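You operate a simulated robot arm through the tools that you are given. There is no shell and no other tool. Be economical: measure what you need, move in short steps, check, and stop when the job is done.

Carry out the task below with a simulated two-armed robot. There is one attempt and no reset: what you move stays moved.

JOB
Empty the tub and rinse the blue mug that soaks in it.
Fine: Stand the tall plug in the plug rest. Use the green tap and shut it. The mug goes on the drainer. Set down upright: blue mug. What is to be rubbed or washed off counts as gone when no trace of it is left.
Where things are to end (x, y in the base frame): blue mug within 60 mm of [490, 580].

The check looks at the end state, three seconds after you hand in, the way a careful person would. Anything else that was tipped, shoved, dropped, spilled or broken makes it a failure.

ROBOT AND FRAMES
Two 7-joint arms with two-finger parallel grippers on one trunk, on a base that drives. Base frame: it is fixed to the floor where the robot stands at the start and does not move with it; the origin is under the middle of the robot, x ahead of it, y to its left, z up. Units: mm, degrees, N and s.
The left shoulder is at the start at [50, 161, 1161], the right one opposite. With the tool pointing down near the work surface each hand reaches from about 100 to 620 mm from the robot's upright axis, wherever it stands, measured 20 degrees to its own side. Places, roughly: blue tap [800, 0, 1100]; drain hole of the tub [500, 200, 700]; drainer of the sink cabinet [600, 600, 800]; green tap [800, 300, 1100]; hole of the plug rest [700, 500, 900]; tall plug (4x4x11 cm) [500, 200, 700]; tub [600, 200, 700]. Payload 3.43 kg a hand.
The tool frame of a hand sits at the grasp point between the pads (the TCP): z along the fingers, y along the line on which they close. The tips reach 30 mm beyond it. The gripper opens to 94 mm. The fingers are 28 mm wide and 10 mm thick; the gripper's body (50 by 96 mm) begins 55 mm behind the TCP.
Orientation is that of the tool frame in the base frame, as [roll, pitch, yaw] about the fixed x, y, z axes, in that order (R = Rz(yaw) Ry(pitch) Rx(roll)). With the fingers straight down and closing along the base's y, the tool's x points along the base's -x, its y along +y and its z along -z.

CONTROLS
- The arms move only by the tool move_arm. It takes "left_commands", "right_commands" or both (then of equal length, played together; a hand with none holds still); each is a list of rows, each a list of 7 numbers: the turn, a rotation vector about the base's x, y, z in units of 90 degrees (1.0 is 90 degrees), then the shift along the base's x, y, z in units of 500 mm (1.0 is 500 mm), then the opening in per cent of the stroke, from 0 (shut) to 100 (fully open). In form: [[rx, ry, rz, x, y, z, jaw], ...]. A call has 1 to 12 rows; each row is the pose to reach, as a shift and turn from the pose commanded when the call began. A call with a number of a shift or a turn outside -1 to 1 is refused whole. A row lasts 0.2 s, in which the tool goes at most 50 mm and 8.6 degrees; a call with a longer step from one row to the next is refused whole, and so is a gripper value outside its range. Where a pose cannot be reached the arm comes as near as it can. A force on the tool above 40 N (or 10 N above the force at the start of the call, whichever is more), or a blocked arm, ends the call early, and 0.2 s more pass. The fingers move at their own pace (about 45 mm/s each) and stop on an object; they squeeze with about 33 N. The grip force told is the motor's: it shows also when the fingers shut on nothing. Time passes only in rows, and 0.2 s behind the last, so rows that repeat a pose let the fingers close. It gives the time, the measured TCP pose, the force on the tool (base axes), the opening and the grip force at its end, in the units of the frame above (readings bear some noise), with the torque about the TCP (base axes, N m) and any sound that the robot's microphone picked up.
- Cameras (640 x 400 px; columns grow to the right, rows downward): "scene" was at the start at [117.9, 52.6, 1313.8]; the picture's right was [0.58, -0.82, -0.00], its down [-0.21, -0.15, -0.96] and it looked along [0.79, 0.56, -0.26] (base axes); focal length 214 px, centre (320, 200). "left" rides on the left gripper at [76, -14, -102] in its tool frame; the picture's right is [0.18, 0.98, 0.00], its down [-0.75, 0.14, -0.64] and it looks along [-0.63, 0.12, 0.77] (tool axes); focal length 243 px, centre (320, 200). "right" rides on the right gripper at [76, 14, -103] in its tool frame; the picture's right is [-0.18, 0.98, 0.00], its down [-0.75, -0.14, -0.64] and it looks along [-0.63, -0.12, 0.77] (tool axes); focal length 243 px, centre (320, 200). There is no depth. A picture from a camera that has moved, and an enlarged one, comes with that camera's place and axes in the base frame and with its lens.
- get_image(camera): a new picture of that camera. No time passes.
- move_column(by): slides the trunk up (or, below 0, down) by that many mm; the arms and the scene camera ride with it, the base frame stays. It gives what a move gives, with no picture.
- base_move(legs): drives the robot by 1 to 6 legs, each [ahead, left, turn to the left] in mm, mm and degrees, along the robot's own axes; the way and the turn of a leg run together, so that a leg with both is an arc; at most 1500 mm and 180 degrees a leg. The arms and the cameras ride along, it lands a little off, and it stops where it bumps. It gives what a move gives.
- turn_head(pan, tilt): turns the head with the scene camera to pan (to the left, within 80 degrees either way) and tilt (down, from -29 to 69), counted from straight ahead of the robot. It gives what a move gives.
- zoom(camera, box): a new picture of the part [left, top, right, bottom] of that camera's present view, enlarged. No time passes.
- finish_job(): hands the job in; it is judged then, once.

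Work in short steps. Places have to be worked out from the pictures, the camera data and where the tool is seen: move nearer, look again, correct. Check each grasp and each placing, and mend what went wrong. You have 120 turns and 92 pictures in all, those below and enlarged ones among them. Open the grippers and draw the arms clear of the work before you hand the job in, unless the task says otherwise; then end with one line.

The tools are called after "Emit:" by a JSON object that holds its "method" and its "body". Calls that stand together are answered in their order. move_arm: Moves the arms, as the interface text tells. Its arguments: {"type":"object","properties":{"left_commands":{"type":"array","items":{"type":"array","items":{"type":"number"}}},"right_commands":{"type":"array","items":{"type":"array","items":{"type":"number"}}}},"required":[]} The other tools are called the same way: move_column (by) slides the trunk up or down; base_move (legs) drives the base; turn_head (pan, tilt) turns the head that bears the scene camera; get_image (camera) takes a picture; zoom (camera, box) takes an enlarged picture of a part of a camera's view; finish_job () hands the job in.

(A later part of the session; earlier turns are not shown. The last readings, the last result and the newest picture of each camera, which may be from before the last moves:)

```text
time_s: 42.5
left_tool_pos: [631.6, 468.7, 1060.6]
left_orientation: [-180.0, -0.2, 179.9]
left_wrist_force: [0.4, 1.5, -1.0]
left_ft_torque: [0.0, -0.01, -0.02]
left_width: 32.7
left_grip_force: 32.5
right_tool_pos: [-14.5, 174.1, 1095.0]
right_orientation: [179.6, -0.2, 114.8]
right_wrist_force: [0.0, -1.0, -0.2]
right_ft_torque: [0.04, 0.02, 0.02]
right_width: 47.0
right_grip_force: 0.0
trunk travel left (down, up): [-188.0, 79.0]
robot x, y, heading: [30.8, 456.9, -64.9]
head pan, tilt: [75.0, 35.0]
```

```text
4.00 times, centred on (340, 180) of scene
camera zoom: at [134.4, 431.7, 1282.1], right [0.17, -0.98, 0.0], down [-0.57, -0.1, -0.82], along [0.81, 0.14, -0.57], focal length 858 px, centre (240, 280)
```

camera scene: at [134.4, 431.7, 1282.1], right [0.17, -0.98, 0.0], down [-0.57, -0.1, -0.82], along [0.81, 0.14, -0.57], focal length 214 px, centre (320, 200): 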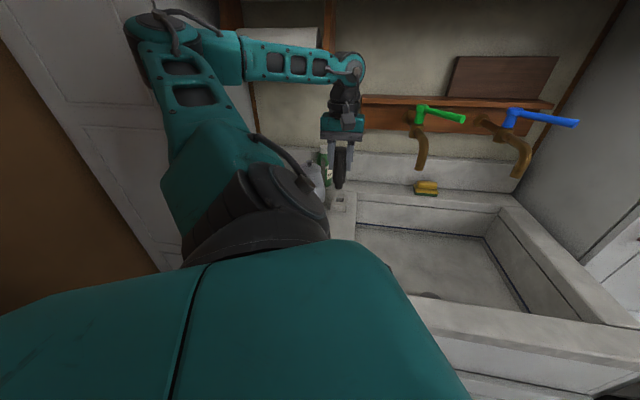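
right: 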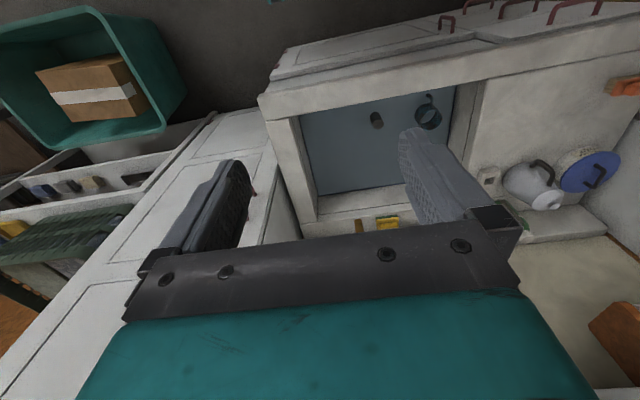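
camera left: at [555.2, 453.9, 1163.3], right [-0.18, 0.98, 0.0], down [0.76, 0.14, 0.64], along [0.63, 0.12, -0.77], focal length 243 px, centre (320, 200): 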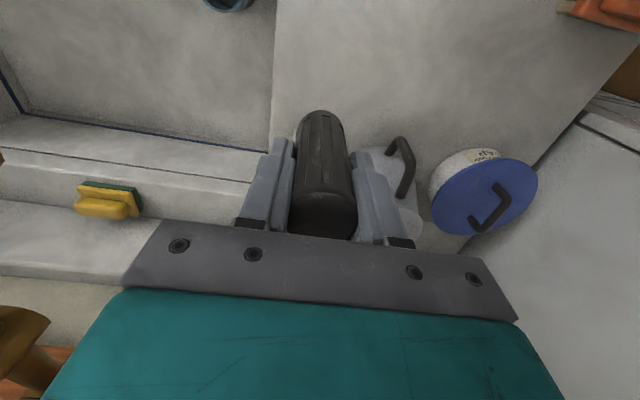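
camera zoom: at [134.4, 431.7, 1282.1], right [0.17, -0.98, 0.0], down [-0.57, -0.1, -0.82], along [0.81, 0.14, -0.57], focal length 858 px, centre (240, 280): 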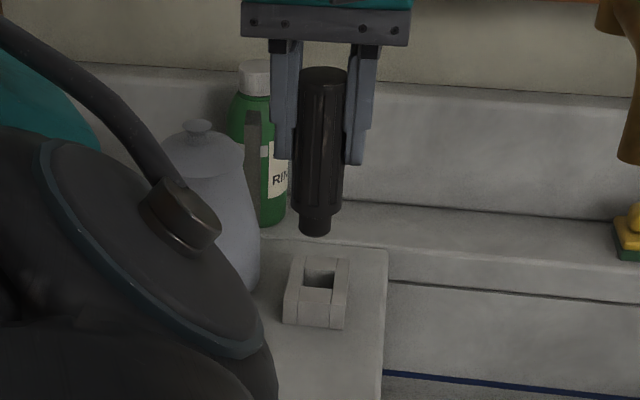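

The plug has a narrow spigot and the rest hole is somewhat wider; I estimate the hole at [738,467,865]. I'll move nearly above it and use the wrist camera.

Emit:
{"method": "move_arm", "body": {"left_commands": [[0, 0, 0, 0.06, 0, -0.02, 10], [0, 0, 0, 0.12, 0, -0.05, 10], [0, 0, 0, 0.16, 0, -0.09, 10], [0, 0, 0, 0.17, 0, -0.12, 10], [0, 0, 0, 0.17, 0, -0.12, 10]]}}

Emit:
{"method": "get_image", "body": {"camera": "left"}}

Emit:
{"method": "zoom", "body": {"camera": "scene", "box": [290, 130, 390, 230]}}

```text
time_s: 43.7
left_tool_pos: [716.6, 468.6, 1000.9]
left_orientation: [-180.0, -0.2, 179.9]
left_wrist_force: [0.6, 0.0, -0.5]
left_ft_torque: [0.01, 0.0, -0.01]
left_width: 33.1
left_grip_force: 32.8
right_tool_pos: [-14.4, 175.3, 1095.2]
right_orientation: [179.6, -0.1, 114.8]
right_wrist_force: [0.0, 0.0, 0.0]
right_ft_torque: [0.01, -0.01, -0.01]
right_width: 47.1
right_grip_force: 0.2
trunk travel left (down, up): [-188.0, 79.0]
robot x, y, heading: [31.7, 456.2, -65.2]
head pan, tilt: [75.0, 35.0]
```

```text
61 pictures are left
camera left: at [639.7, 453.7, 1104.0], right [-0.18, 0.98, 0.0], down [0.76, 0.14, 0.64], along [0.63, 0.12, -0.77], focal length 243 px, centre (320, 200)
```

left: 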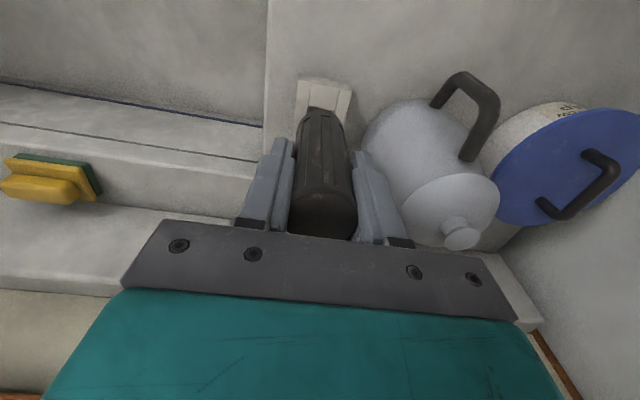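

```text
4.00 times, centred on (340, 180) of scene
camera zoom: at [134.0, 431.8, 1282.2], right [0.17, -0.98, 0.0], down [-0.56, -0.1, -0.82], along [0.81, 0.14, -0.57], focal length 858 px, centre (240, 280)
```

zoom: 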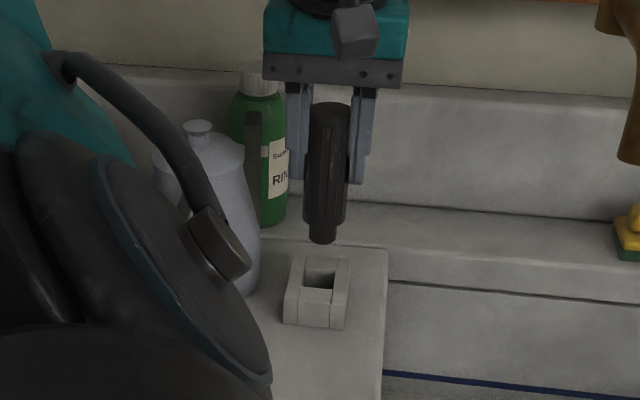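

Emit:
{"method": "zoom", "body": {"camera": "left", "box": [270, 60, 380, 130]}}

```text
5.71 times, centred on (325, 95) of left
camera zoom: at [639.7, 453.7, 1104.0], right [-0.18, 0.98, 0.0], down [0.76, 0.14, 0.64], along [0.63, 0.12, -0.77], focal length 1386 px, centre (291, 800)
```

zoom: 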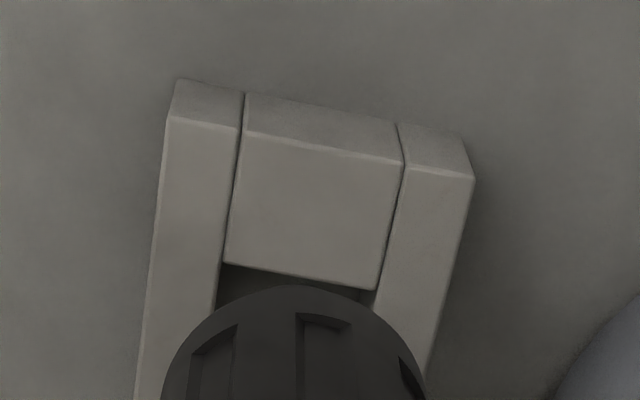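

The hole's front edge reads x≈721 and its centre about [735.5,471.7], roughly 27 mm wide. I'll shift over it, lower to just above, and check.

Emit:
{"method": "move_arm", "body": {"left_commands": [[0, 0, 0, 0.02, 0.003, 0, 10], [0, 0, 0, 0.038, 0.006, 0, 10], [0, 0, 0, 0.038, 0.006, -0.03, 10], [0, 0, 0, 0.038, 0.006, -0.05, 10], [0, 0, 0, 0.038, 0.006, -0.05, 10]]}}

Emit:
{"method": "zoom", "body": {"camera": "left", "box": [270, 60, 380, 130]}}

Emit:
{"method": "zoom", "body": {"camera": "scene", "box": [310, 160, 370, 220]}}

```text
time_s: 44.9
left_tool_pos: [734.7, 470.9, 976.7]
left_orientation: [179.9, -0.1, 179.9]
left_wrist_force: [0.9, -0.7, -0.5]
left_ft_torque: [0.01, 0.0, 0.02]
left_width: 32.9
left_grip_force: 33.3
right_tool_pos: [-14.7, 175.2, 1094.2]
right_orientation: [179.6, -0.2, 114.9]
right_wrist_force: [-1.1, -0.4, 0.4]
right_ft_torque: [0.02, 0.0, 0.01]
right_width: 47.1
right_grip_force: 0.0
trunk travel left (down, up): [-188.0, 79.0]
robot x, y, heading: [30.2, 454.4, -65.2]
head pan, tilt: [75.0, 35.0]
```

```text
5.71 times, centred on (325, 95) of left
camera zoom: at [658.1, 456.5, 1078.8], right [-0.18, 0.98, 0.0], down [0.76, 0.14, 0.64], along [0.63, 0.12, -0.77], focal length 1386 px, centre (291, 800)
```

zoom: 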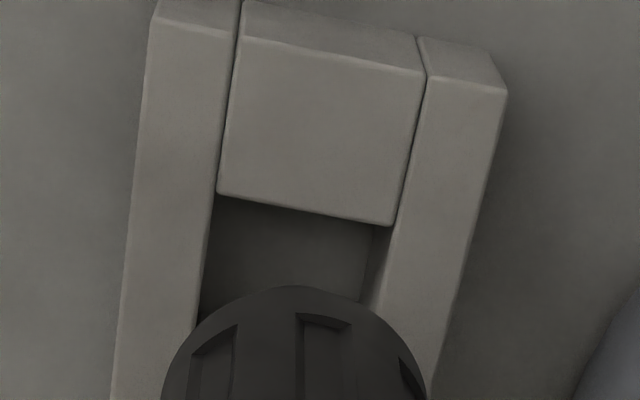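

```text
6.67 times, centred on (340, 190) of scene
camera zoom: at [134.1, 431.8, 1282.2], right [0.17, -0.98, 0.0], down [-0.56, -0.1, -0.82], along [0.81, 0.14, -0.57], focal length 1430 px, centre (187, 267)
```

zoom: 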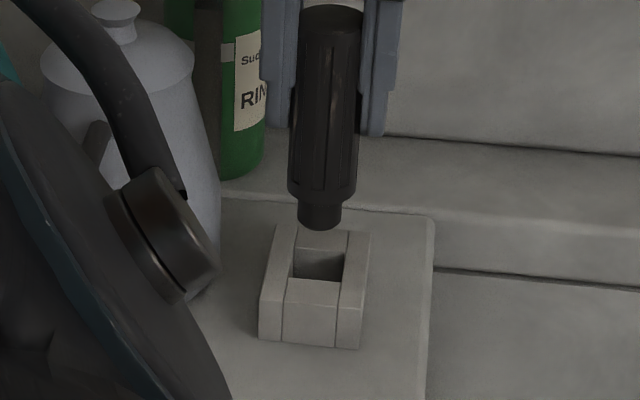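

The two wrist views agree on a hole centre of about [734.5,471,865], and the spigot is on line with it. I'll lower in small steps.

Emit:
{"method": "move_arm", "body": {"left_commands": [[0, 0, 0, 0, 0, -0.02, 10], [0, 0, 0, 0, 0, -0.04, 10], [0, 0, 0, 0, 0, -0.056, 10], [0, 0, 0, 0, 0, -0.064, 10]]}}

Emit:
{"method": "zoom", "body": {"camera": "scene", "box": [310, 160, 370, 220]}}

```text
time_s: 45.9
left_tool_pos: [733.8, 470.5, 943.9]
left_orientation: [179.9, -0.2, -179.9]
left_wrist_force: [0.3, -0.3, -0.5]
left_ft_torque: [0.0, -0.02, -0.01]
left_width: 32.9
left_grip_force: 33.2
right_tool_pos: [-13.1, 174.2, 1094.3]
right_orientation: [179.6, -0.2, 114.8]
right_wrist_force: [0.5, 0.7, 0.1]
right_ft_torque: [-0.03, -0.04, 0.0]
right_width: 47.0
right_grip_force: 0.0
trunk travel left (down, up): [-188.0, 79.0]
robot x, y, heading: [26.2, 452.8, -64.9]
head pan, tilt: [75.0, 35.0]
```

```text
6.67 times, centred on (340, 190) of scene
camera zoom: at [134.1, 431.8, 1282.2], right [0.17, -0.98, 0.0], down [-0.56, -0.1, -0.82], along [0.81, 0.14, -0.57], focal length 1430 px, centre (187, 267)
```

zoom: 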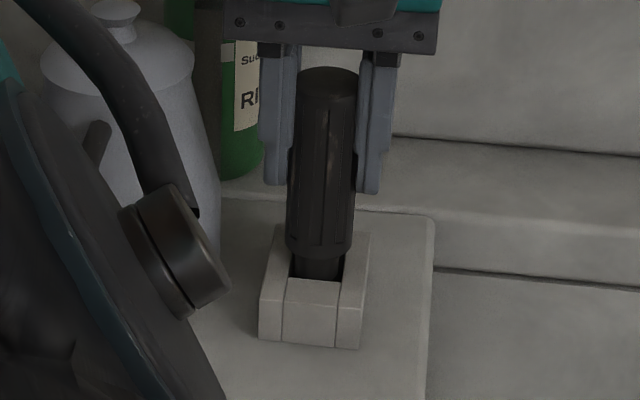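

The spigot is entering the hole with no contact force. I'll lower in fine steps until it seats.

Emit:
{"method": "move_arm", "body": {"left_commands": [[0, 0, 0, 0, 0, -0.008, 10], [0, 0, 0, 0, 0, -0.016, 10], [0, 0, 0, 0, 0, -0.024, 10]]}}

Emit:
{"method": "zoom", "body": {"camera": "scene", "box": [310, 160, 370, 220]}}

```text
time_s: 46.7
left_tool_pos: [735.6, 470.2, 933.2]
left_orientation: [180.0, -0.3, 179.9]
left_wrist_force: [-0.7, -0.2, 0.2]
left_ft_torque: [-0.01, 0.04, -0.02]
left_width: 32.8
left_grip_force: 32.9
right_tool_pos: [-13.9, 173.8, 1094.4]
right_orientation: [179.6, -0.1, 114.8]
right_wrist_force: [0.0, 0.1, -0.1]
right_ft_torque: [0.0, -0.04, 0.01]
right_width: 46.9
right_grip_force: 0.1
trunk travel left (down, up): [-188.0, 79.0]
robot x, y, heading: [27.5, 454.8, -65.0]
head pan, tilt: [75.0, 35.0]
```

```text
6.67 times, centred on (340, 190) of scene
camera zoom: at [134.1, 431.8, 1282.2], right [0.17, -0.98, 0.0], down [-0.56, -0.1, -0.82], along [0.81, 0.14, -0.57], focal length 1430 px, centre (187, 267)
```

zoom: 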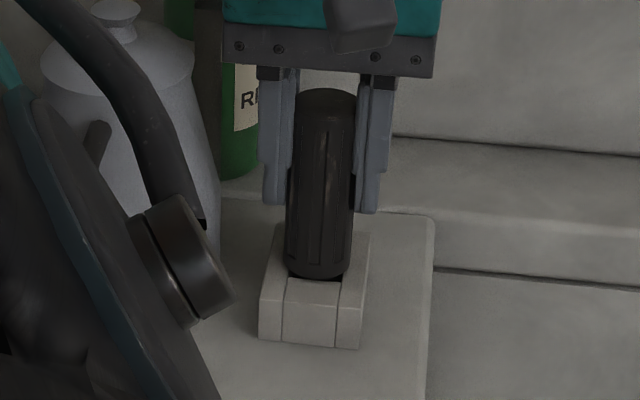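

Nearly seated, still with no force, so I'll go down a few more millimetres.

Emit:
{"method": "move_arm", "body": {"left_commands": [[0, 0, 0, 0, 0, -0.005, 10], [0, 0, 0, 0, 0, -0.01, 10]]}}

```text
time_s: 47.3
left_tool_pos: [734.0, 471.8, 932.2]
left_orientation: [-179.9, 0.4, -179.9]
left_wrist_force: [-0.3, 2.8, 23.4]
left_ft_torque: [0.21, 0.36, -0.05]
left_width: 33.2
left_grip_force: 32.5
right_tool_pos: [-16.3, 174.0, 1096.2]
right_orientation: [179.4, -0.1, 114.8]
right_wrist_force: [0.8, -1.1, 0.3]
right_ft_torque: [0.02, 0.01, 0.04]
right_width: 47.0
right_grip_force: 0.1
trunk travel left (down, up): [-188.0, 79.0]
robot x, y, heading: [28.4, 452.3, -65.0]
head pan, tilt: [75.0, 35.0]
```

It has seated, with 23 N up. I'll ease off, open modestly because of the kettle, and lift away.

Emit:
{"method": "move_arm", "body": {"left_commands": [[0, 0, 0, 0, 0, 0.008, 10], [0, 0, 0, 0, 0, 0.008, 50], [0, 0, 0, 0, 0, 0.008, 50], [0, 0, 0, 0, 0, 0.008, 50], [0, 0, 0, 0, 0, 0.06, 50], [0, 0, 0, 0, 0, 0.12, 50], [0, 0, 0, 0, 0, 0.2, 50], [0, 0, 0, -0.06, 0, 0.25, 50], [0, 0, 0, -0.15, 0, 0.25, 50], [0, 0, 0, -0.24, 0, 0.25, 50]]}}

Emit:
{"method": "zoom", "body": {"camera": "scene", "box": [290, 130, 390, 230]}}

Emit:
{"method": "get_image", "body": {"camera": "left"}}

```text
time_s: 49.5
left_tool_pos: [613.6, 471.4, 1053.1]
left_orientation: [180.0, -0.1, 180.0]
left_wrist_force: [0.5, -0.1, 0.4]
left_ft_torque: [0.02, 0.02, -0.01]
left_width: 47.1
left_grip_force: 0.1
right_tool_pos: [-15.5, 174.8, 1093.6]
right_orientation: [179.5, -0.2, 114.6]
right_wrist_force: [0.1, 0.0, -0.3]
right_ft_torque: [0.0, -0.01, 0.01]
right_width: 47.2
right_grip_force: 0.1
trunk travel left (down, up): [-188.0, 79.0]
robot x, y, heading: [27.1, 452.6, -64.8]
head pan, tilt: [75.0, 35.0]
```

```text
4.00 times, centred on (340, 180) of scene
camera zoom: at [133.5, 431.8, 1282.3], right [0.17, -0.98, 0.0], down [-0.56, -0.1, -0.82], along [0.81, 0.14, -0.57], focal length 858 px, centre (240, 280)
```

zoom: 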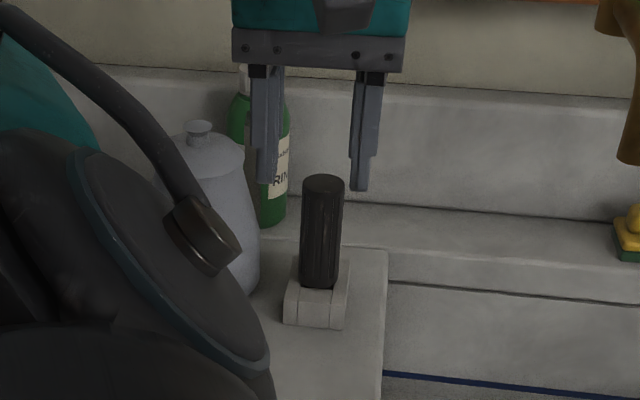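

```text
53 pictures are left
camera left: at [536.8, 456.0, 1155.2], right [-0.18, 0.98, 0.0], down [0.76, 0.14, 0.64], along [0.63, 0.12, -0.77], focal length 243 px, centre (320, 200)
```

left: 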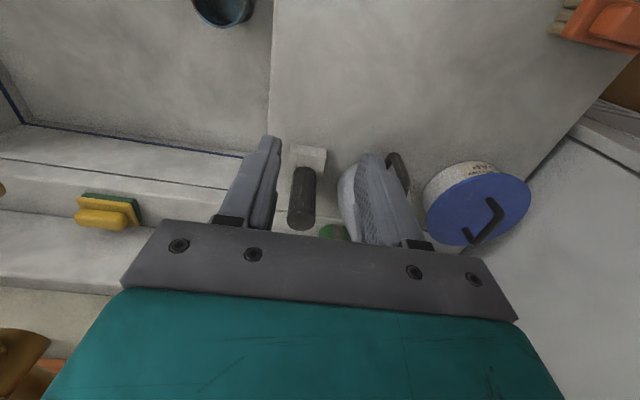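

The plug stands in the rest. Next is the tap: I'll retract the hand, turn it back to neutral yaw, and drive back to about (38,275) at heading −40.

Emit:
{"method": "move_arm", "body": {"left_commands": [[0, 0, -0.09, -0.06, 0, 0.03, 50], [0, 0, -0.18, -0.12, 0, 0.05, 50], [0, 0, -0.27, -0.18, 0, 0.05, 50], [0, 0, -0.36, -0.24, -0.02, 0.05, 50], [0, 0, -0.45, -0.3, -0.04, 0.05, 50], [0, 0, -0.54, -0.34, -0.08, 0.05, 50], [0, 0, -0.63, -0.38, -0.12, 0.05, 50], [0, 0, -0.72, -0.4, -0.16, 0.05, 50]]}}

Emit:
{"method": "base_move", "body": {"legs": [[165, -72, 0], [0, 0, 25]]}}

Emit:
{"method": "turn_head", "body": {"pan": 40, "tilt": 35}}

Emit:
{"method": "get_image", "body": {"camera": "scene"}}

```text
time_s: 51.3
left_tool_pos: [416.6, 390.7, 1077.9]
left_orientation: [-180.0, -0.2, 115.1]
left_wrist_force: [0.2, -0.5, -0.4]
left_ft_torque: [-0.01, 0.02, 0.02]
left_width: 47.0
left_grip_force: 0.0
right_tool_pos: [-13.0, 173.5, 1094.9]
right_orientation: [179.6, -0.2, 114.8]
right_wrist_force: [0.4, 0.4, 0.2]
right_ft_torque: [-0.02, 0.04, -0.02]
right_width: 47.0
right_grip_force: 0.0
trunk travel left (down, up): [-188.0, 79.0]
robot x, y, heading: [28.4, 451.0, -65.0]
head pan, tilt: [75.0, 35.0]
```

```text
time_s: 54.0
left_tool_pos: [409.7, 381.0, 1078.1]
left_orientation: [180.0, -0.2, 140.0]
left_wrist_force: [0.2, 0.4, 0.9]
left_ft_torque: [-0.03, 0.0, 0.0]
left_width: 47.1
left_grip_force: 0.1
right_tool_pos: [111.2, 2.9, 1095.1]
right_orientation: [179.6, -0.2, 139.6]
right_wrist_force: [0.0, 0.0, 0.2]
right_ft_torque: [0.0, 0.0, 0.02]
right_width: 47.2
right_grip_force: 0.1
trunk travel left (down, up): [-188.0, 79.0]
robot x, y, heading: [32.5, 272.6, -40.2]
head pan, tilt: [75.0, 35.0]
```

```text
time_s: 55.1
left_tool_pos: [409.3, 380.3, 1078.4]
left_orientation: [179.9, -0.2, 140.0]
left_wrist_force: [-0.4, 0.5, 0.2]
left_ft_torque: [0.0, 0.0, 0.01]
left_width: 47.1
left_grip_force: 0.1
right_tool_pos: [110.6, 2.4, 1096.0]
right_orientation: [179.6, -0.2, 139.6]
right_wrist_force: [-0.8, 0.8, 0.3]
right_ft_torque: [0.0, -0.01, -0.02]
right_width: 47.1
right_grip_force: 0.1
trunk travel left (down, up): [-188.0, 79.0]
robot x, y, heading: [33.0, 272.3, -40.2]
head pan, tilt: [40.0, 35.0]
```

```text
52 pictures are left
camera scene: at [153.0, 247.5, 1282.2], right [0.0, -1.0, 0.0], down [-0.57, 0.0, -0.82], along [0.82, 0.0, -0.57], focal length 214 px, centre (320, 200)
```

scene: 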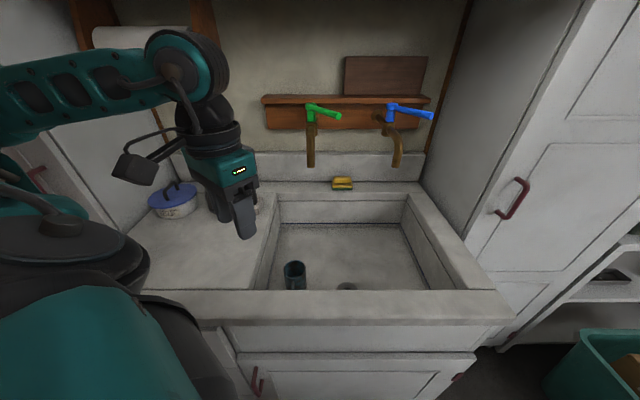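

The tub is empty. I'll zoom in on the taps.

Emit:
{"method": "zoom", "body": {"camera": "scene", "box": [290, 80, 450, 180]}}

Emit:
{"method": "zoom", "body": {"camera": "scene", "box": [250, 210, 410, 310]}}

```text
4.00 times, centred on (370, 130) of scene
camera zoom: at [153.0, 247.5, 1282.2], right [0.0, -1.0, 0.0], down [-0.57, 0.0, -0.82], along [0.82, 0.0, -0.57], focal length 858 px, centre (120, 480)
```

zoom: 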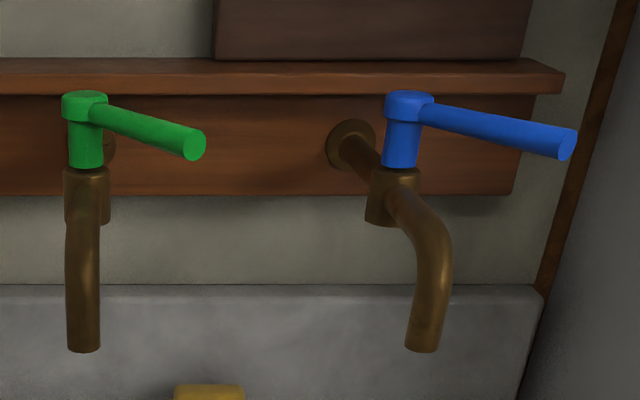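

```text
4.00 times, centred on (330, 260) of scene
camera zoom: at [153.0, 247.5, 1282.2], right [0.0, -1.0, 0.0], down [-0.57, 0.0, -0.82], along [0.82, 0.0, -0.57], focal length 858 px, centre (280, -40)
```

zoom: 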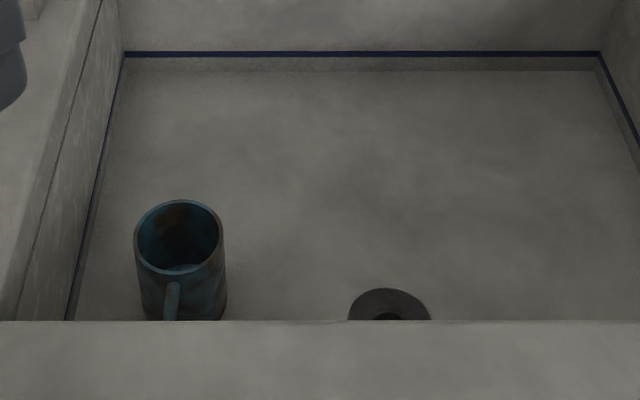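

The mug now sits in a drained tub. The green lever runs from its pivot at [787,272,1155] to its end at [685,202,1152]. I'll orient the left hand along the lever, tilted 60°, staying short of it.

Emit:
{"method": "move_arm", "body": {"left_commands": [[-0.003, -0.0646, 0.0683, 0.02, -0.02, 0.01, 60], [-0.006, -0.1292, 0.1366, 0.045, -0.045, 0.02, 60], [-0.009, -0.1939, 0.205, 0.07, -0.07, 0.03, 60], [-0.012, -0.2585, 0.2734, 0.095, -0.095, 0.04, 60], [-0.0152, -0.323, 0.3418, 0.12, -0.12, 0.05, 60], [-0.0183, -0.3878, 0.41, 0.145, -0.145, 0.06, 60], [-0.0213, -0.4525, 0.4785, 0.17, -0.17, 0.07, 60], [-0.0244, -0.517, 0.547, 0.195, -0.195, 0.08, 60], [-0.0274, -0.5817, 0.6153, 0.22, -0.22, 0.09, 60], [-0.0305, -0.6464, 0.6836, 0.24, -0.24, 0.1, 60], [-0.0335, -0.711, 0.752, 0.26, -0.26, 0.1, 60], [-0.0335, -0.711, 0.752, 0.26, -0.26, 0.1, 60]]}}

Emit:
{"method": "get_image", "body": {"camera": "left"}}

Emit:
{"method": "get_image", "body": {"camera": "scene"}}

```text
time_s: 57.7
left_tool_pos: [539.3, 250.4, 1128.1]
left_orientation: [-179.5, 59.8, -144.5]
left_wrist_force: [-0.1, 0.7, -0.7]
left_ft_torque: [-0.01, -0.01, 0.02]
left_width: 56.5
left_grip_force: 0.1
left hand out of reach, approached as far as the arm can: row 1, 2, 3
right_tool_pos: [111.1, 3.6, 1095.3]
right_orientation: [179.6, -0.3, 139.6]
right_wrist_force: [0.5, 1.7, 0.0]
right_ft_torque: [0.02, 0.02, -0.02]
right_width: 46.9
right_grip_force: 0.0
trunk travel left (down, up): [-188.0, 79.0]
robot x, y, heading: [31.5, 269.4, -39.9]
head pan, tilt: [40.0, 35.0]
```

```text
49 pictures are left
camera left: at [443.4, 164.8, 1114.1], right [-0.64, 0.75, -0.16], down [-0.23, 0.02, 0.97], along [0.73, 0.66, 0.16], focal length 243 px, centre (320, 200)
```

left: 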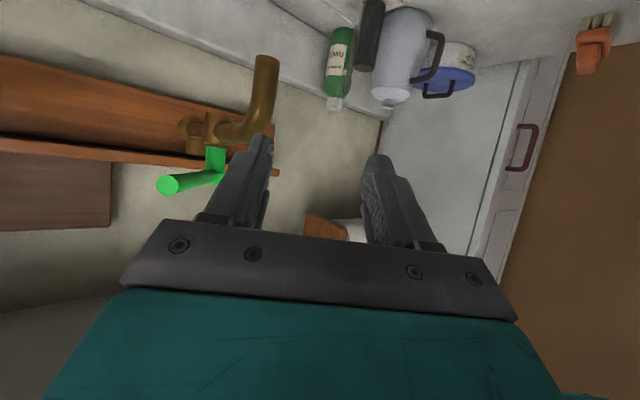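

```text
48 pictures are left
camera scene: at [153.0, 247.6, 1282.2], right [0.0, -1.0, 0.0], down [-0.57, 0.0, -0.82], along [0.82, 0.0, -0.57], focal length 214 px, centre (320, 200)
```

scene: 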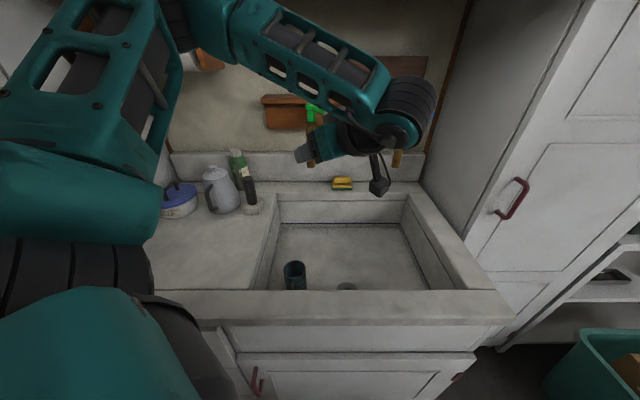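

The wrist view confirms the lever end at about [685,204,1155]. I'll line up outside it, then slide in with the fingers straddling the lever.

Emit:
{"method": "move_arm", "body": {"left_commands": [[0, 0, 0, 0.03, -0.06, 0.02, 60], [0, 0, 0, 0.08, -0.12, 0.04, 60], [0, 0, 0, 0.13, -0.17, 0.05, 60], [0, 0, 0, 0.162, -0.17, 0.05, 60], [0, 0, 0, 0.162, -0.17, 0.05, 60]]}}

Emit:
{"method": "get_image", "body": {"camera": "left"}}

```text
time_s: 58.9
left_tool_pos: [619.2, 164.8, 1153.7]
left_orientation: [-179.7, 59.9, -144.8]
left_wrist_force: [0.2, 0.1, -0.6]
left_ft_torque: [0.0, 0.0, 0.01]
left_width: 56.5
left_grip_force: 0.2
right_tool_pos: [110.0, 4.0, 1094.9]
right_orientation: [179.5, -0.3, 139.7]
right_wrist_force: [-0.5, -0.5, 0.8]
right_ft_torque: [0.0, 0.01, 0.01]
right_width: 47.2
right_grip_force: 0.0
trunk travel left (down, up): [-188.0, 79.0]
robot x, y, heading: [34.6, 272.3, -40.2]
head pan, tilt: [40.0, 35.0]
```

```text
47 pictures are left
camera left: at [523.5, 79.5, 1139.8], right [-0.64, 0.75, -0.16], down [-0.23, 0.02, 0.97], along [0.74, 0.66, 0.16], focal length 243 px, centre (320, 200)
```

left: 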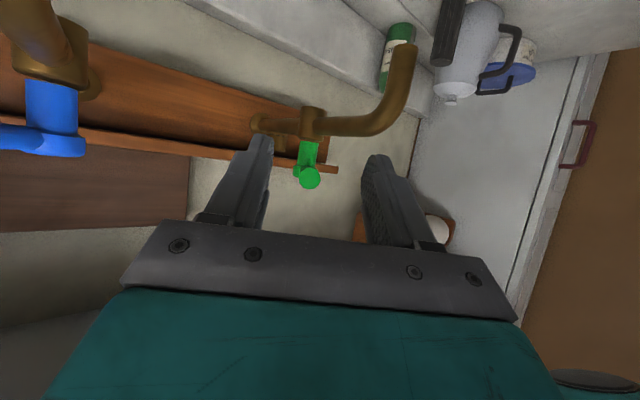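

The lever end sits between the fingers, so I'll slide in.

Emit:
{"method": "move_arm", "body": {"left_commands": [[0, 0, 0, 0.04, 0.025, 0.003, 60], [0, 0, 0, 0.08, 0.05, 0.003, 60], [0, 0, 0, 0.12, 0.076, 0.003, 60], [0, 0, 0, 0.16, 0.102, 0.003, 60], [0, 0, 0, 0.16, 0.102, 0.003, 60]]}}

Emit:
{"method": "get_image", "body": {"camera": "left"}}

```text
time_s: 60.1
left_tool_pos: [700.4, 216.8, 1155.8]
left_orientation: [-179.6, 59.8, -144.8]
left_wrist_force: [0.1, -0.5, 0.4]
left_ft_torque: [-0.02, 0.03, -0.03]
left_width: 56.4
left_grip_force: 0.0
right_tool_pos: [111.9, 3.1, 1094.6]
right_orientation: [179.6, -0.2, 139.6]
right_wrist_force: [0.8, -0.4, -0.3]
right_ft_torque: [0.01, 0.0, -0.04]
right_width: 46.9
right_grip_force: 0.0
trunk travel left (down, up): [-188.0, 79.0]
robot x, y, heading: [31.5, 273.1, -40.1]
head pan, tilt: [40.0, 35.0]
```

```text
46 pictures are left
camera left: at [604.8, 130.5, 1140.8], right [-0.64, 0.75, -0.16], down [-0.23, 0.02, 0.97], along [0.74, 0.66, 0.16], focal length 243 px, centre (320, 200)
```

left: 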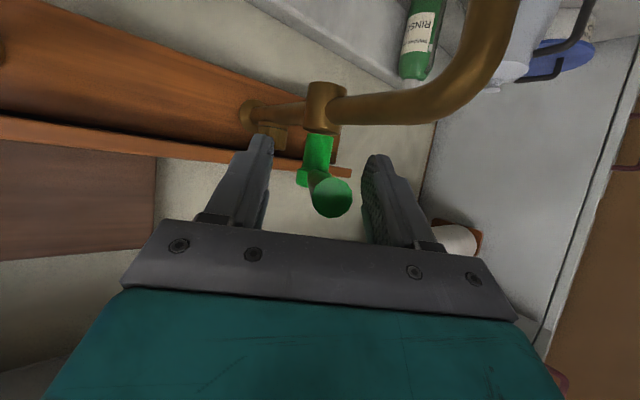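

The lever is between the fingers. I'll try pushing it towards +y first and watch force and sound.

Emit:
{"method": "move_arm", "body": {"left_commands": [[0, 0, 0, -0.012, 0.017, 0, 60], [0, 0, 0, -0.023, 0.033, 0, 60], [0, 0, 0, -0.032, 0.046, 0, 60], [0, 0, 0, -0.039, 0.058, 0, 60]]}}

Emit:
{"method": "get_image", "body": {"camera": "left"}}

```text
time_s: 61.1
left_tool_pos: [682.4, 245.9, 1154.5]
left_orientation: [-179.7, 59.7, -144.8]
left_wrist_force: [0.1, 0.1, 0.5]
left_ft_torque: [0.0, 0.02, 0.0]
left_width: 57.0
left_grip_force: 0.7
right_tool_pos: [112.2, 3.5, 1094.9]
right_orientation: [179.6, -0.2, 139.7]
right_wrist_force: [-0.7, -0.2, 0.6]
right_ft_torque: [-0.02, 0.0, -0.01]
right_width: 46.9
right_grip_force: 0.0
trunk travel left (down, up): [-188.0, 79.0]
robot x, y, heading: [32.3, 274.0, -40.3]
head pan, tilt: [40.0, 35.0]
```

```text
45 pictures are left
camera left: at [584.9, 160.6, 1140.3], right [-0.64, 0.75, -0.16], down [-0.23, 0.02, 0.97], along [0.74, 0.66, 0.16], focal length 243 px, centre (320, 200)
```

left: 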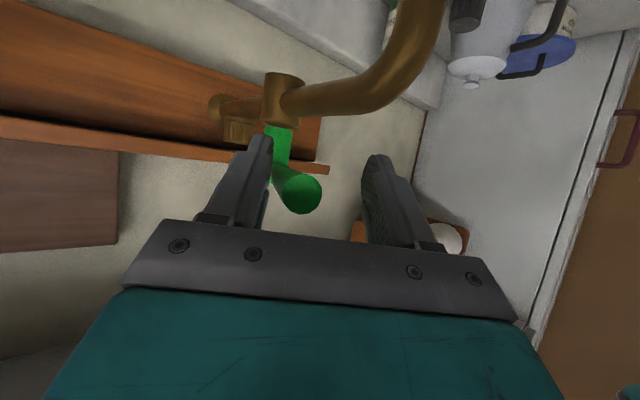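

It's about touching now, so I'll push further in the same direction.

Emit:
{"method": "move_arm", "body": {"left_commands": [[0, 0, 0, -0.01, 0.018, 0, 60], [0, 0, 0, -0.018, 0.036, 0, 60], [0, 0, 0, -0.024, 0.054, 0, 60], [0, 0, 0, -0.028, 0.07, 0, 60]]}}

Emit:
{"method": "get_image", "body": {"camera": "left"}}

```text
time_s: 62.1
left_tool_pos: [665.9, 279.9, 1154.5]
left_orientation: [-179.5, 59.8, -144.7]
left_wrist_force: [1.1, -0.5, 0.0]
left_ft_torque: [-0.02, 0.04, -0.02]
left_width: 56.6
left_grip_force: 0.1
right_tool_pos: [110.7, 3.3, 1095.8]
right_orientation: [179.6, -0.1, 139.6]
right_wrist_force: [-0.5, -0.6, 0.2]
right_ft_torque: [0.03, 0.03, 0.01]
right_width: 46.9
right_grip_force: 0.0
trunk travel left (down, up): [-188.0, 79.0]
robot x, y, heading: [33.7, 275.5, -40.1]
head pan, tilt: [40.0, 35.0]
```

```text
44 pictures are left
camera left: at [570.5, 195.5, 1140.4], right [-0.64, 0.75, -0.16], down [-0.23, 0.02, 0.97], along [0.74, 0.66, 0.16], focal length 243 px, centre (320, 200)
```

left: 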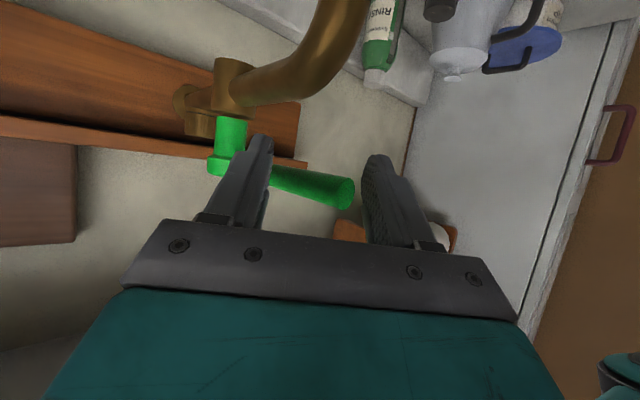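

The lever turned about 40° freely. I'll check whether water is running.

Emit:
{"method": "get_image", "body": {"camera": "scene"}}

```text
43 pictures are left
camera scene: at [153.0, 247.5, 1282.2], right [0.0, -1.0, 0.0], down [-0.57, 0.0, -0.82], along [0.82, 0.0, -0.57], focal length 214 px, centre (320, 200)
```

scene: 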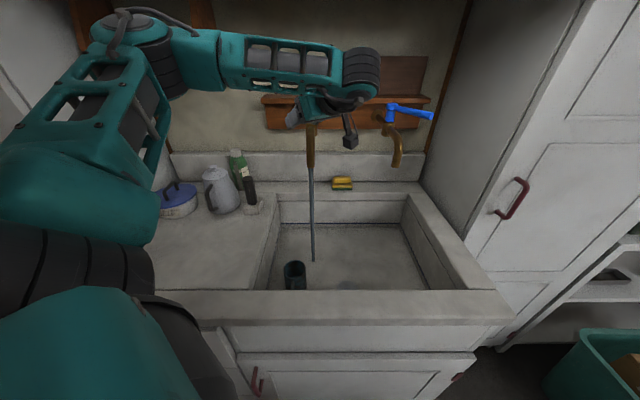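

Water is running straight down from the spout. I'll back the hand off the lever along its own axis, then unrotate to vertical in free space.

Emit:
{"method": "move_arm", "body": {"left_commands": [[0, 0, 0, -0.04, -0.027, 0.028, 60], [0, 0, 0, -0.08, -0.055, 0.056, 60], [0, 0, 0, -0.12, -0.083, 0.084, 60], [0, 0, 0, -0.17, -0.11, 0.1, 60], [0, 0, 0, -0.22, -0.1, 0.1, 60]]}}

Emit:
{"method": "move_arm", "body": {"left_commands": [[0.003, 0.0646, -0.0683, -0.01, 0.02, -0.01, 80], [0.006, 0.1292, -0.1366, -0.02, 0.04, -0.02, 80], [0.009, 0.1939, -0.205, -0.03, 0.06, -0.03, 80], [0.012, 0.2585, -0.2734, -0.04, 0.08, -0.04, 80], [0.0152, 0.323, -0.3418, -0.05, 0.1, -0.05, 80], [0.0183, 0.3878, -0.41, -0.05, 0.12, -0.06, 80], [0.0213, 0.4525, -0.4785, -0.05, 0.14, -0.07, 80], [0.0244, 0.517, -0.547, -0.05, 0.15, -0.08, 80], [0.0274, 0.5817, -0.6153, -0.05, 0.16, -0.09, 80], [0.0305, 0.6464, -0.6836, -0.05, 0.18, -0.1, 100], [0.0335, 0.711, -0.752, -0.05, 0.2, -0.1, 100], [0.0335, 0.711, -0.752, -0.05, 0.2, -0.1, 100]]}}

Emit:
{"method": "get_image", "body": {"camera": "left"}}

```text
time_s: 63.3
left_tool_pos: [556.0, 231.5, 1205.1]
left_orientation: [-179.6, 59.7, -144.7]
left_wrist_force: [0.1, 0.1, 0.0]
left_ft_torque: [0.0, -0.02, -0.01]
left_width: 56.5
left_grip_force: 0.1
right_tool_pos: [111.2, 2.8, 1094.9]
right_orientation: [179.6, -0.3, 139.7]
right_wrist_force: [-0.3, 0.5, 0.0]
right_ft_torque: [0.02, 0.0, -0.03]
right_width: 47.0
right_grip_force: 0.0
trunk travel left (down, up): [-188.0, 79.0]
robot x, y, heading: [31.6, 275.1, -40.4]
head pan, tilt: [40.0, 35.0]
```

```text
time_s: 65.9
left_tool_pos: [531.9, 330.2, 1152.6]
left_orientation: [179.9, -0.2, 139.9]
left_wrist_force: [0.7, -0.4, -0.4]
left_ft_torque: [-0.03, -0.02, 0.03]
left_width: 94.1
left_grip_force: 0.0
right_tool_pos: [110.9, 3.0, 1094.9]
right_orientation: [179.6, -0.2, 139.6]
right_wrist_force: [-0.6, 0.3, -0.1]
right_ft_torque: [0.0, -0.01, 0.02]
right_width: 47.0
right_grip_force: 0.1
trunk travel left (down, up): [-188.0, 79.0]
robot x, y, heading: [30.2, 272.5, -39.9]
head pan, tilt: [40.0, 35.0]
```

```text
42 pictures are left
camera left: at [464.3, 367.6, 1257.0], right [0.49, 0.87, 0.0], down [0.67, -0.38, 0.64], along [0.56, -0.31, -0.77], focal length 243 px, centre (320, 200)
```

left: 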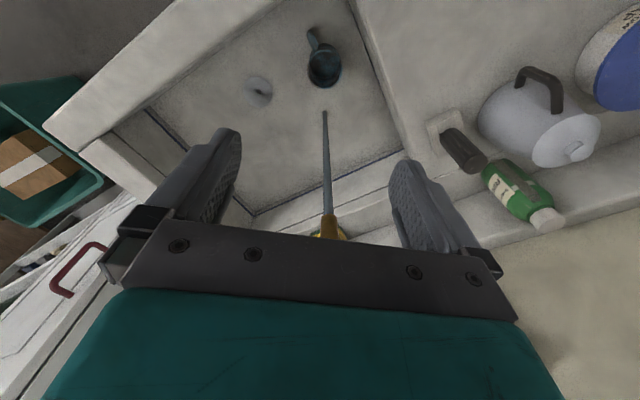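

The stream lands at about [662,270]. I'll lower the trunk, turn to yaw 160 so the fingers clear the handle, and come down over the mug.

Emit:
{"method": "move_column", "body": {"by": -170}}

Emit:
{"method": "move_arm", "body": {"left_commands": [[0, 0, 0.075, 0.03, 0, -0.06, 100], [0, 0, 0.15, 0.06, 0, -0.13, 100], [0, 0, 0.222, 0.07, 0, -0.2, 100], [0, 0, 0.222, 0.07, 0, -0.24, 100], [0, 0, 0.222, 0.07, 0, -0.24, 100]]}}

Emit:
{"method": "get_image", "body": {"camera": "left"}}

```text
time_s: 67.8
left_tool_pos: [532.0, 330.7, 984.4]
left_orientation: [-180.0, -0.2, 140.0]
left_wrist_force: [-0.2, -0.1, -0.3]
left_ft_torque: [0.0, 0.0, 0.0]
left_width: 94.0
left_grip_force: 0.1
right_tool_pos: [111.3, 3.4, 924.9]
right_orientation: [179.6, -0.2, 139.6]
right_wrist_force: [0.5, -0.6, 0.9]
right_ft_torque: [0.02, -0.03, -0.01]
right_width: 46.7
right_grip_force: 0.1
trunk travel left (down, up): [-18.0, 249.0]
robot x, y, heading: [30.5, 273.5, -40.1]
head pan, tilt: [40.0, 35.0]
```

```text
time_s: 69.0
left_tool_pos: [567.1, 331.0, 863.1]
left_orientation: [179.9, -0.1, 160.0]
left_wrist_force: [0.0, -0.2, -0.5]
left_ft_torque: [0.0, 0.05, -0.01]
left_width: 93.9
left_grip_force: 0.0
right_tool_pos: [111.2, 3.2, 925.5]
right_orientation: [179.6, -0.2, 139.6]
right_wrist_force: [0.2, 0.3, -0.1]
right_ft_torque: [0.01, 0.04, -0.05]
right_width: 47.0
right_grip_force: 0.1
trunk travel left (down, up): [-18.0, 249.0]
robot x, y, heading: [34.1, 276.4, -40.2]
head pan, tilt: [40.0, 35.0]
```

```text
41 pictures are left
camera left: at [490.7, 342.0, 966.4], right [0.16, 0.99, 0.0], down [0.76, -0.13, 0.64], along [0.63, -0.1, -0.77], focal length 243 px, centre (320, 200)
```

left: 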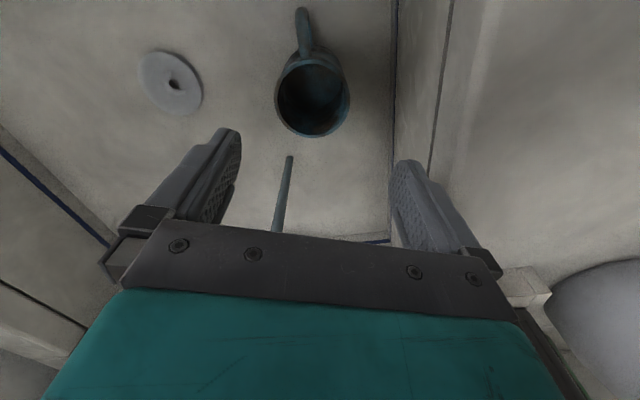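

The mug rim centre is at [566,324] and about 74 mm wide, which fits the gripper. I'll lower around it to TCP z≈696 and close.

Emit:
{"method": "move_arm", "body": {"left_commands": [[0, 0, 0, -0.002, -0.014, -0.06, 100], [0, 0, 0, -0.002, -0.014, -0.13, 100], [0, 0, 0, -0.002, -0.014, -0.2, 100], [0, 0, 0, -0.002, -0.014, -0.27, 100], [0, 0, 0, -0.002, -0.014, -0.334, 100], [0, 0, 0, -0.002, -0.014, -0.334, 100], [0, 0, 0, -0.002, -0.014, -0.334, 50], [0, 0, 0, -0.002, -0.014, -0.334, 50], [0, 0, 0, -0.002, -0.014, -0.334, 50]]}}

Emit:
{"method": "get_image", "body": {"camera": "left"}}

```text
time_s: 71.0
left_tool_pos: [565.3, 323.1, 697.2]
left_orientation: [-179.9, -0.2, 159.9]
left_wrist_force: [-1.3, 0.7, -0.4]
left_ft_torque: [-0.03, 0.01, 0.02]
left_width: 71.4
left_grip_force: 32.7
right_tool_pos: [112.1, 2.1, 925.7]
right_orientation: [179.6, -0.2, 139.6]
right_wrist_force: [0.7, -0.4, -0.3]
right_ft_torque: [0.01, 0.02, 0.01]
right_width: 46.9
right_grip_force: 0.0
trunk travel left (down, up): [-18.0, 249.0]
robot x, y, heading: [31.5, 272.9, -40.2]
head pan, tilt: [40.0, 35.0]
```

```text
40 pictures are left
camera left: at [489.2, 335.7, 799.0], right [0.16, 0.99, 0.0], down [0.76, -0.13, 0.64], along [0.63, -0.1, -0.77], focal length 243 px, centre (320, 200)
```

left: 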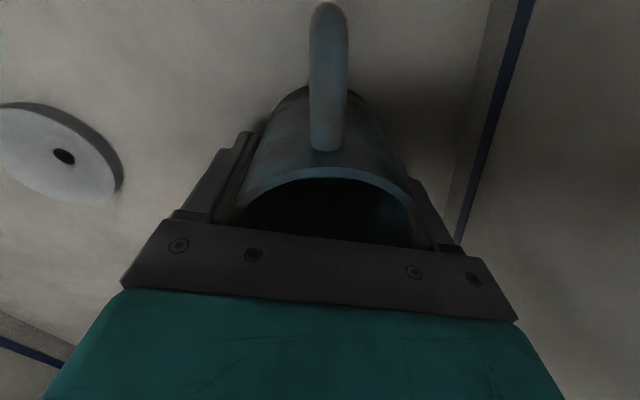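

The mug is gripped at 71 mm. I'll lift it straight up and look before leaning it.

Emit:
{"method": "move_arm", "body": {"left_commands": [[0, 0, 0, 0, 0, 0.03, 50], [0, 0, 0, 0, 0, 0.08, 50], [0, 0, 0, 0, 0, 0.15, 50], [0, 0, 0, 0, 0, 0.22, 50], [0, 0, 0, 0, 0, 0.29, 50], [0, 0, 0, 0, 0, 0.36, 50], [0, 0, 0, 0, 0, 0.43, 50], [0, 0, 0, 0, -0.02, 0.46, 50]]}}

Emit:
{"method": "get_image", "body": {"camera": "scene"}}

```text
time_s: 72.8
left_tool_pos: [566.3, 313.2, 927.4]
left_orientation: [-180.0, -0.1, 159.9]
left_wrist_force: [0.3, 0.6, -1.1]
left_ft_torque: [-0.01, -0.02, -0.02]
left_width: 70.8
left_grip_force: 32.6
right_tool_pos: [110.7, 1.7, 924.7]
right_orientation: [179.6, -0.1, 139.6]
right_wrist_force: [0.2, -0.6, 0.5]
right_ft_torque: [0.0, 0.0, 0.0]
right_width: 47.2
right_grip_force: 0.0
trunk travel left (down, up): [-18.0, 249.0]
robot x, y, heading: [34.4, 275.7, -40.2]
head pan, tilt: [40.0, 35.0]
```

```text
39 pictures are left
camera scene: at [153.0, 247.3, 1112.1], right [0.0, -1.0, 0.0], down [-0.57, 0.0, -0.82], along [0.82, 0.0, -0.57], focal length 214 px, centre (320, 200)
```

scene: 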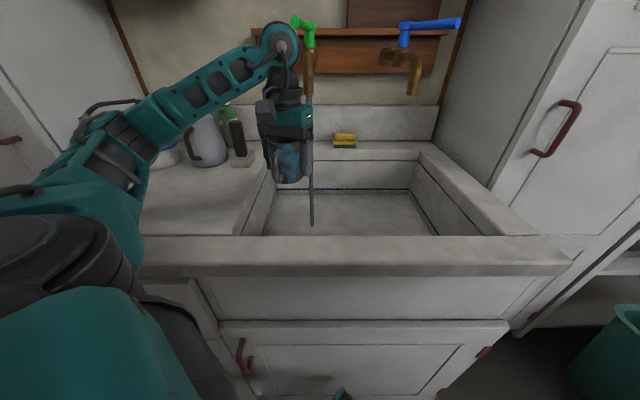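

The mug is held and the stream is beside it. I'll lean it 40° with the mouth towards the robot, then move it under the stream, still over the tub.

Emit:
{"method": "move_arm", "body": {"left_commands": [[-0.03, -0.084, 0, 0, 0, 0, 50], [-0.06, -0.168, 0, 0, 0, 0, 50], [-0.09, -0.25, 0, 0, 0, 0, 50], [-0.12, -0.334, 0, 0, 0, 0, 50], [-0.151, -0.418, 0, 0, 0, 0, 50], [-0.151, -0.418, 0, 0.05, -0.02, 0, 50], [-0.151, -0.418, 0, 0.1, -0.04, 0, 50], [-0.151, -0.418, 0, 0.15, -0.06, 0, 50], [-0.151, -0.418, 0, 0.186, -0.086, 0, 50], [-0.151, -0.418, 0, 0.186, -0.086, 0, 50]]}}

Emit:
{"method": "zoom", "body": {"camera": "scene", "box": [230, 60, 390, 220]}}

Emit:
{"method": "get_image", "body": {"camera": "left"}}

```text
time_s: 75.0
left_tool_pos: [659.1, 269.8, 926.4]
left_orientation: [179.8, 39.8, 159.8]
left_wrist_force: [-0.4, -0.3, -1.4]
left_ft_torque: [-0.02, 0.01, 0.0]
left_width: 70.7
left_grip_force: 32.6
right_tool_pos: [111.4, 3.0, 924.7]
right_orientation: [179.6, -0.2, 139.6]
right_wrist_force: [0.4, 0.3, 0.6]
right_ft_torque: [-0.02, -0.03, 0.0]
right_width: 46.8
right_grip_force: 0.0
trunk travel left (down, up): [-18.0, 249.0]
robot x, y, heading: [33.0, 276.1, -40.3]
head pan, tilt: [40.0, 35.0]
```

```text
2.50 times, centred on (310, 140) of scene
camera zoom: at [153.1, 247.4, 1112.2], right [0.0, -1.0, 0.0], down [-0.57, 0.0, -0.82], along [0.82, 0.0, -0.57], focal length 536 px, centre (345, 350)
```

zoom: 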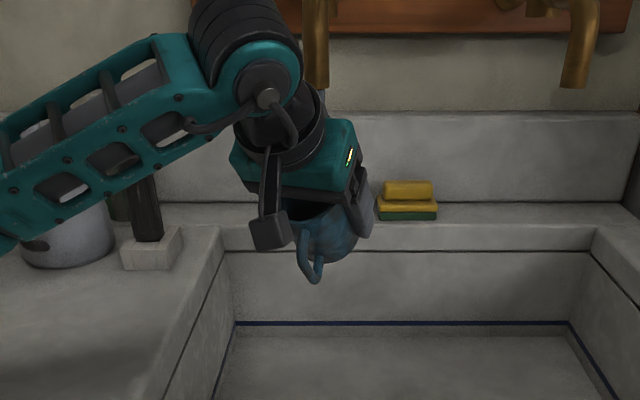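

```text
37 pictures are left
camera left: at [537.0, 298.0, 956.8], right [0.2, 0.97, -0.12], down [0.21, 0.07, 0.98], along [0.96, -0.22, -0.18], focal length 243 px, centre (320, 200)
```

left: 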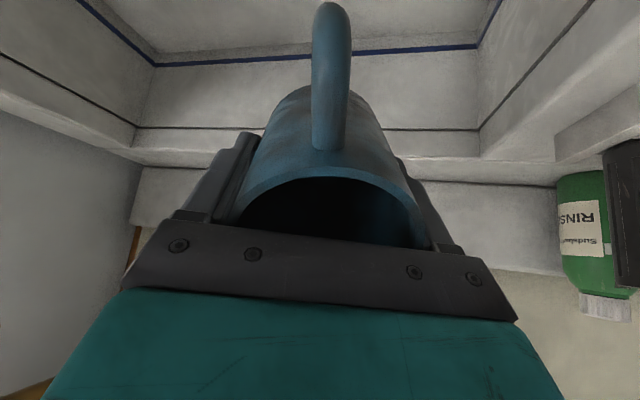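

The stream now ends on the mug. I'll hold it there and sweep slightly for a few seconds.

Emit:
{"method": "move_arm", "body": {"left_commands": [[0, 0, 0, 0, 0, 0, 50], [0, 0, 0, 0, 0, 0, 50], [0, 0, 0, 0, 0, 0, 50], [0, 0, 0, -0.016, 0.006, 0, 50], [0, 0, 0, -0.016, 0.006, 0, 50], [0, 0, 0, -0.016, 0.006, 0, 50], [0, 0, 0, -0.03, 0.01, 0, 50], [0, 0, 0, -0.03, 0.01, 0, 50], [0, 0, 0, 0.016, -0.006, 0, 50], [0, 0, 0, 0.016, -0.006, 0, 50], [0, 0, 0, 0, 0, 0, 50], [0, 0, 0, 0, 0, 0, 50]]}}

Emit:
{"method": "zoom", "body": {"camera": "left", "box": [200, 0, 460, 260]}}

Emit:
{"method": "zoom", "body": {"camera": "scene", "box": [280, 80, 340, 140]}}

```text
time_s: 77.6
left_tool_pos: [659.1, 271.1, 927.3]
left_orientation: [179.8, 39.8, 159.9]
left_wrist_force: [0.3, 0.0, -1.0]
left_ft_torque: [-0.01, -0.01, -0.01]
left_width: 70.8
left_grip_force: 32.9
right_tool_pos: [109.8, 3.0, 924.6]
right_orientation: [179.5, -0.1, 139.6]
right_wrist_force: [0.6, -0.1, 0.4]
right_ft_torque: [0.03, -0.02, -0.02]
right_width: 46.9
right_grip_force: 0.1
trunk travel left (down, up): [-18.0, 249.0]
robot x, y, heading: [33.6, 274.7, -40.4]
head pan, tilt: [40.0, 35.0]
```

```text
1.54 times, centred on (330, 130) of left
camera zoom: at [536.7, 298.5, 956.9], right [0.2, 0.97, -0.12], down [0.21, 0.07, 0.98], along [0.96, -0.22, -0.18], focal length 373 px, centre (305, 308)
```

zoom: 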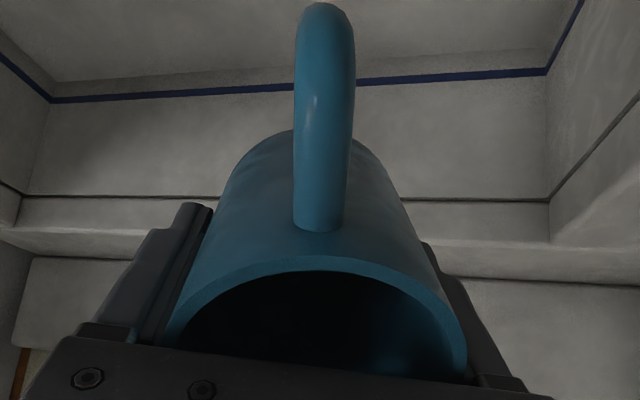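

```text
6.67 times, centred on (310, 110) of scene
camera zoom: at [153.1, 247.4, 1112.2], right [0.0, -1.0, 0.0], down [-0.57, 0.0, -0.82], along [0.82, 0.0, -0.57], focal length 1430 px, centre (387, 800)
```

zoom: 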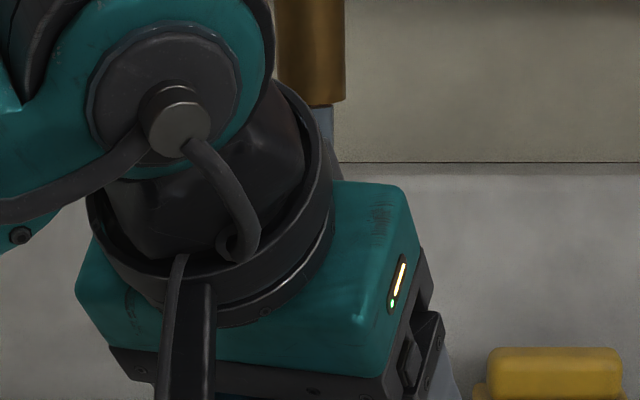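

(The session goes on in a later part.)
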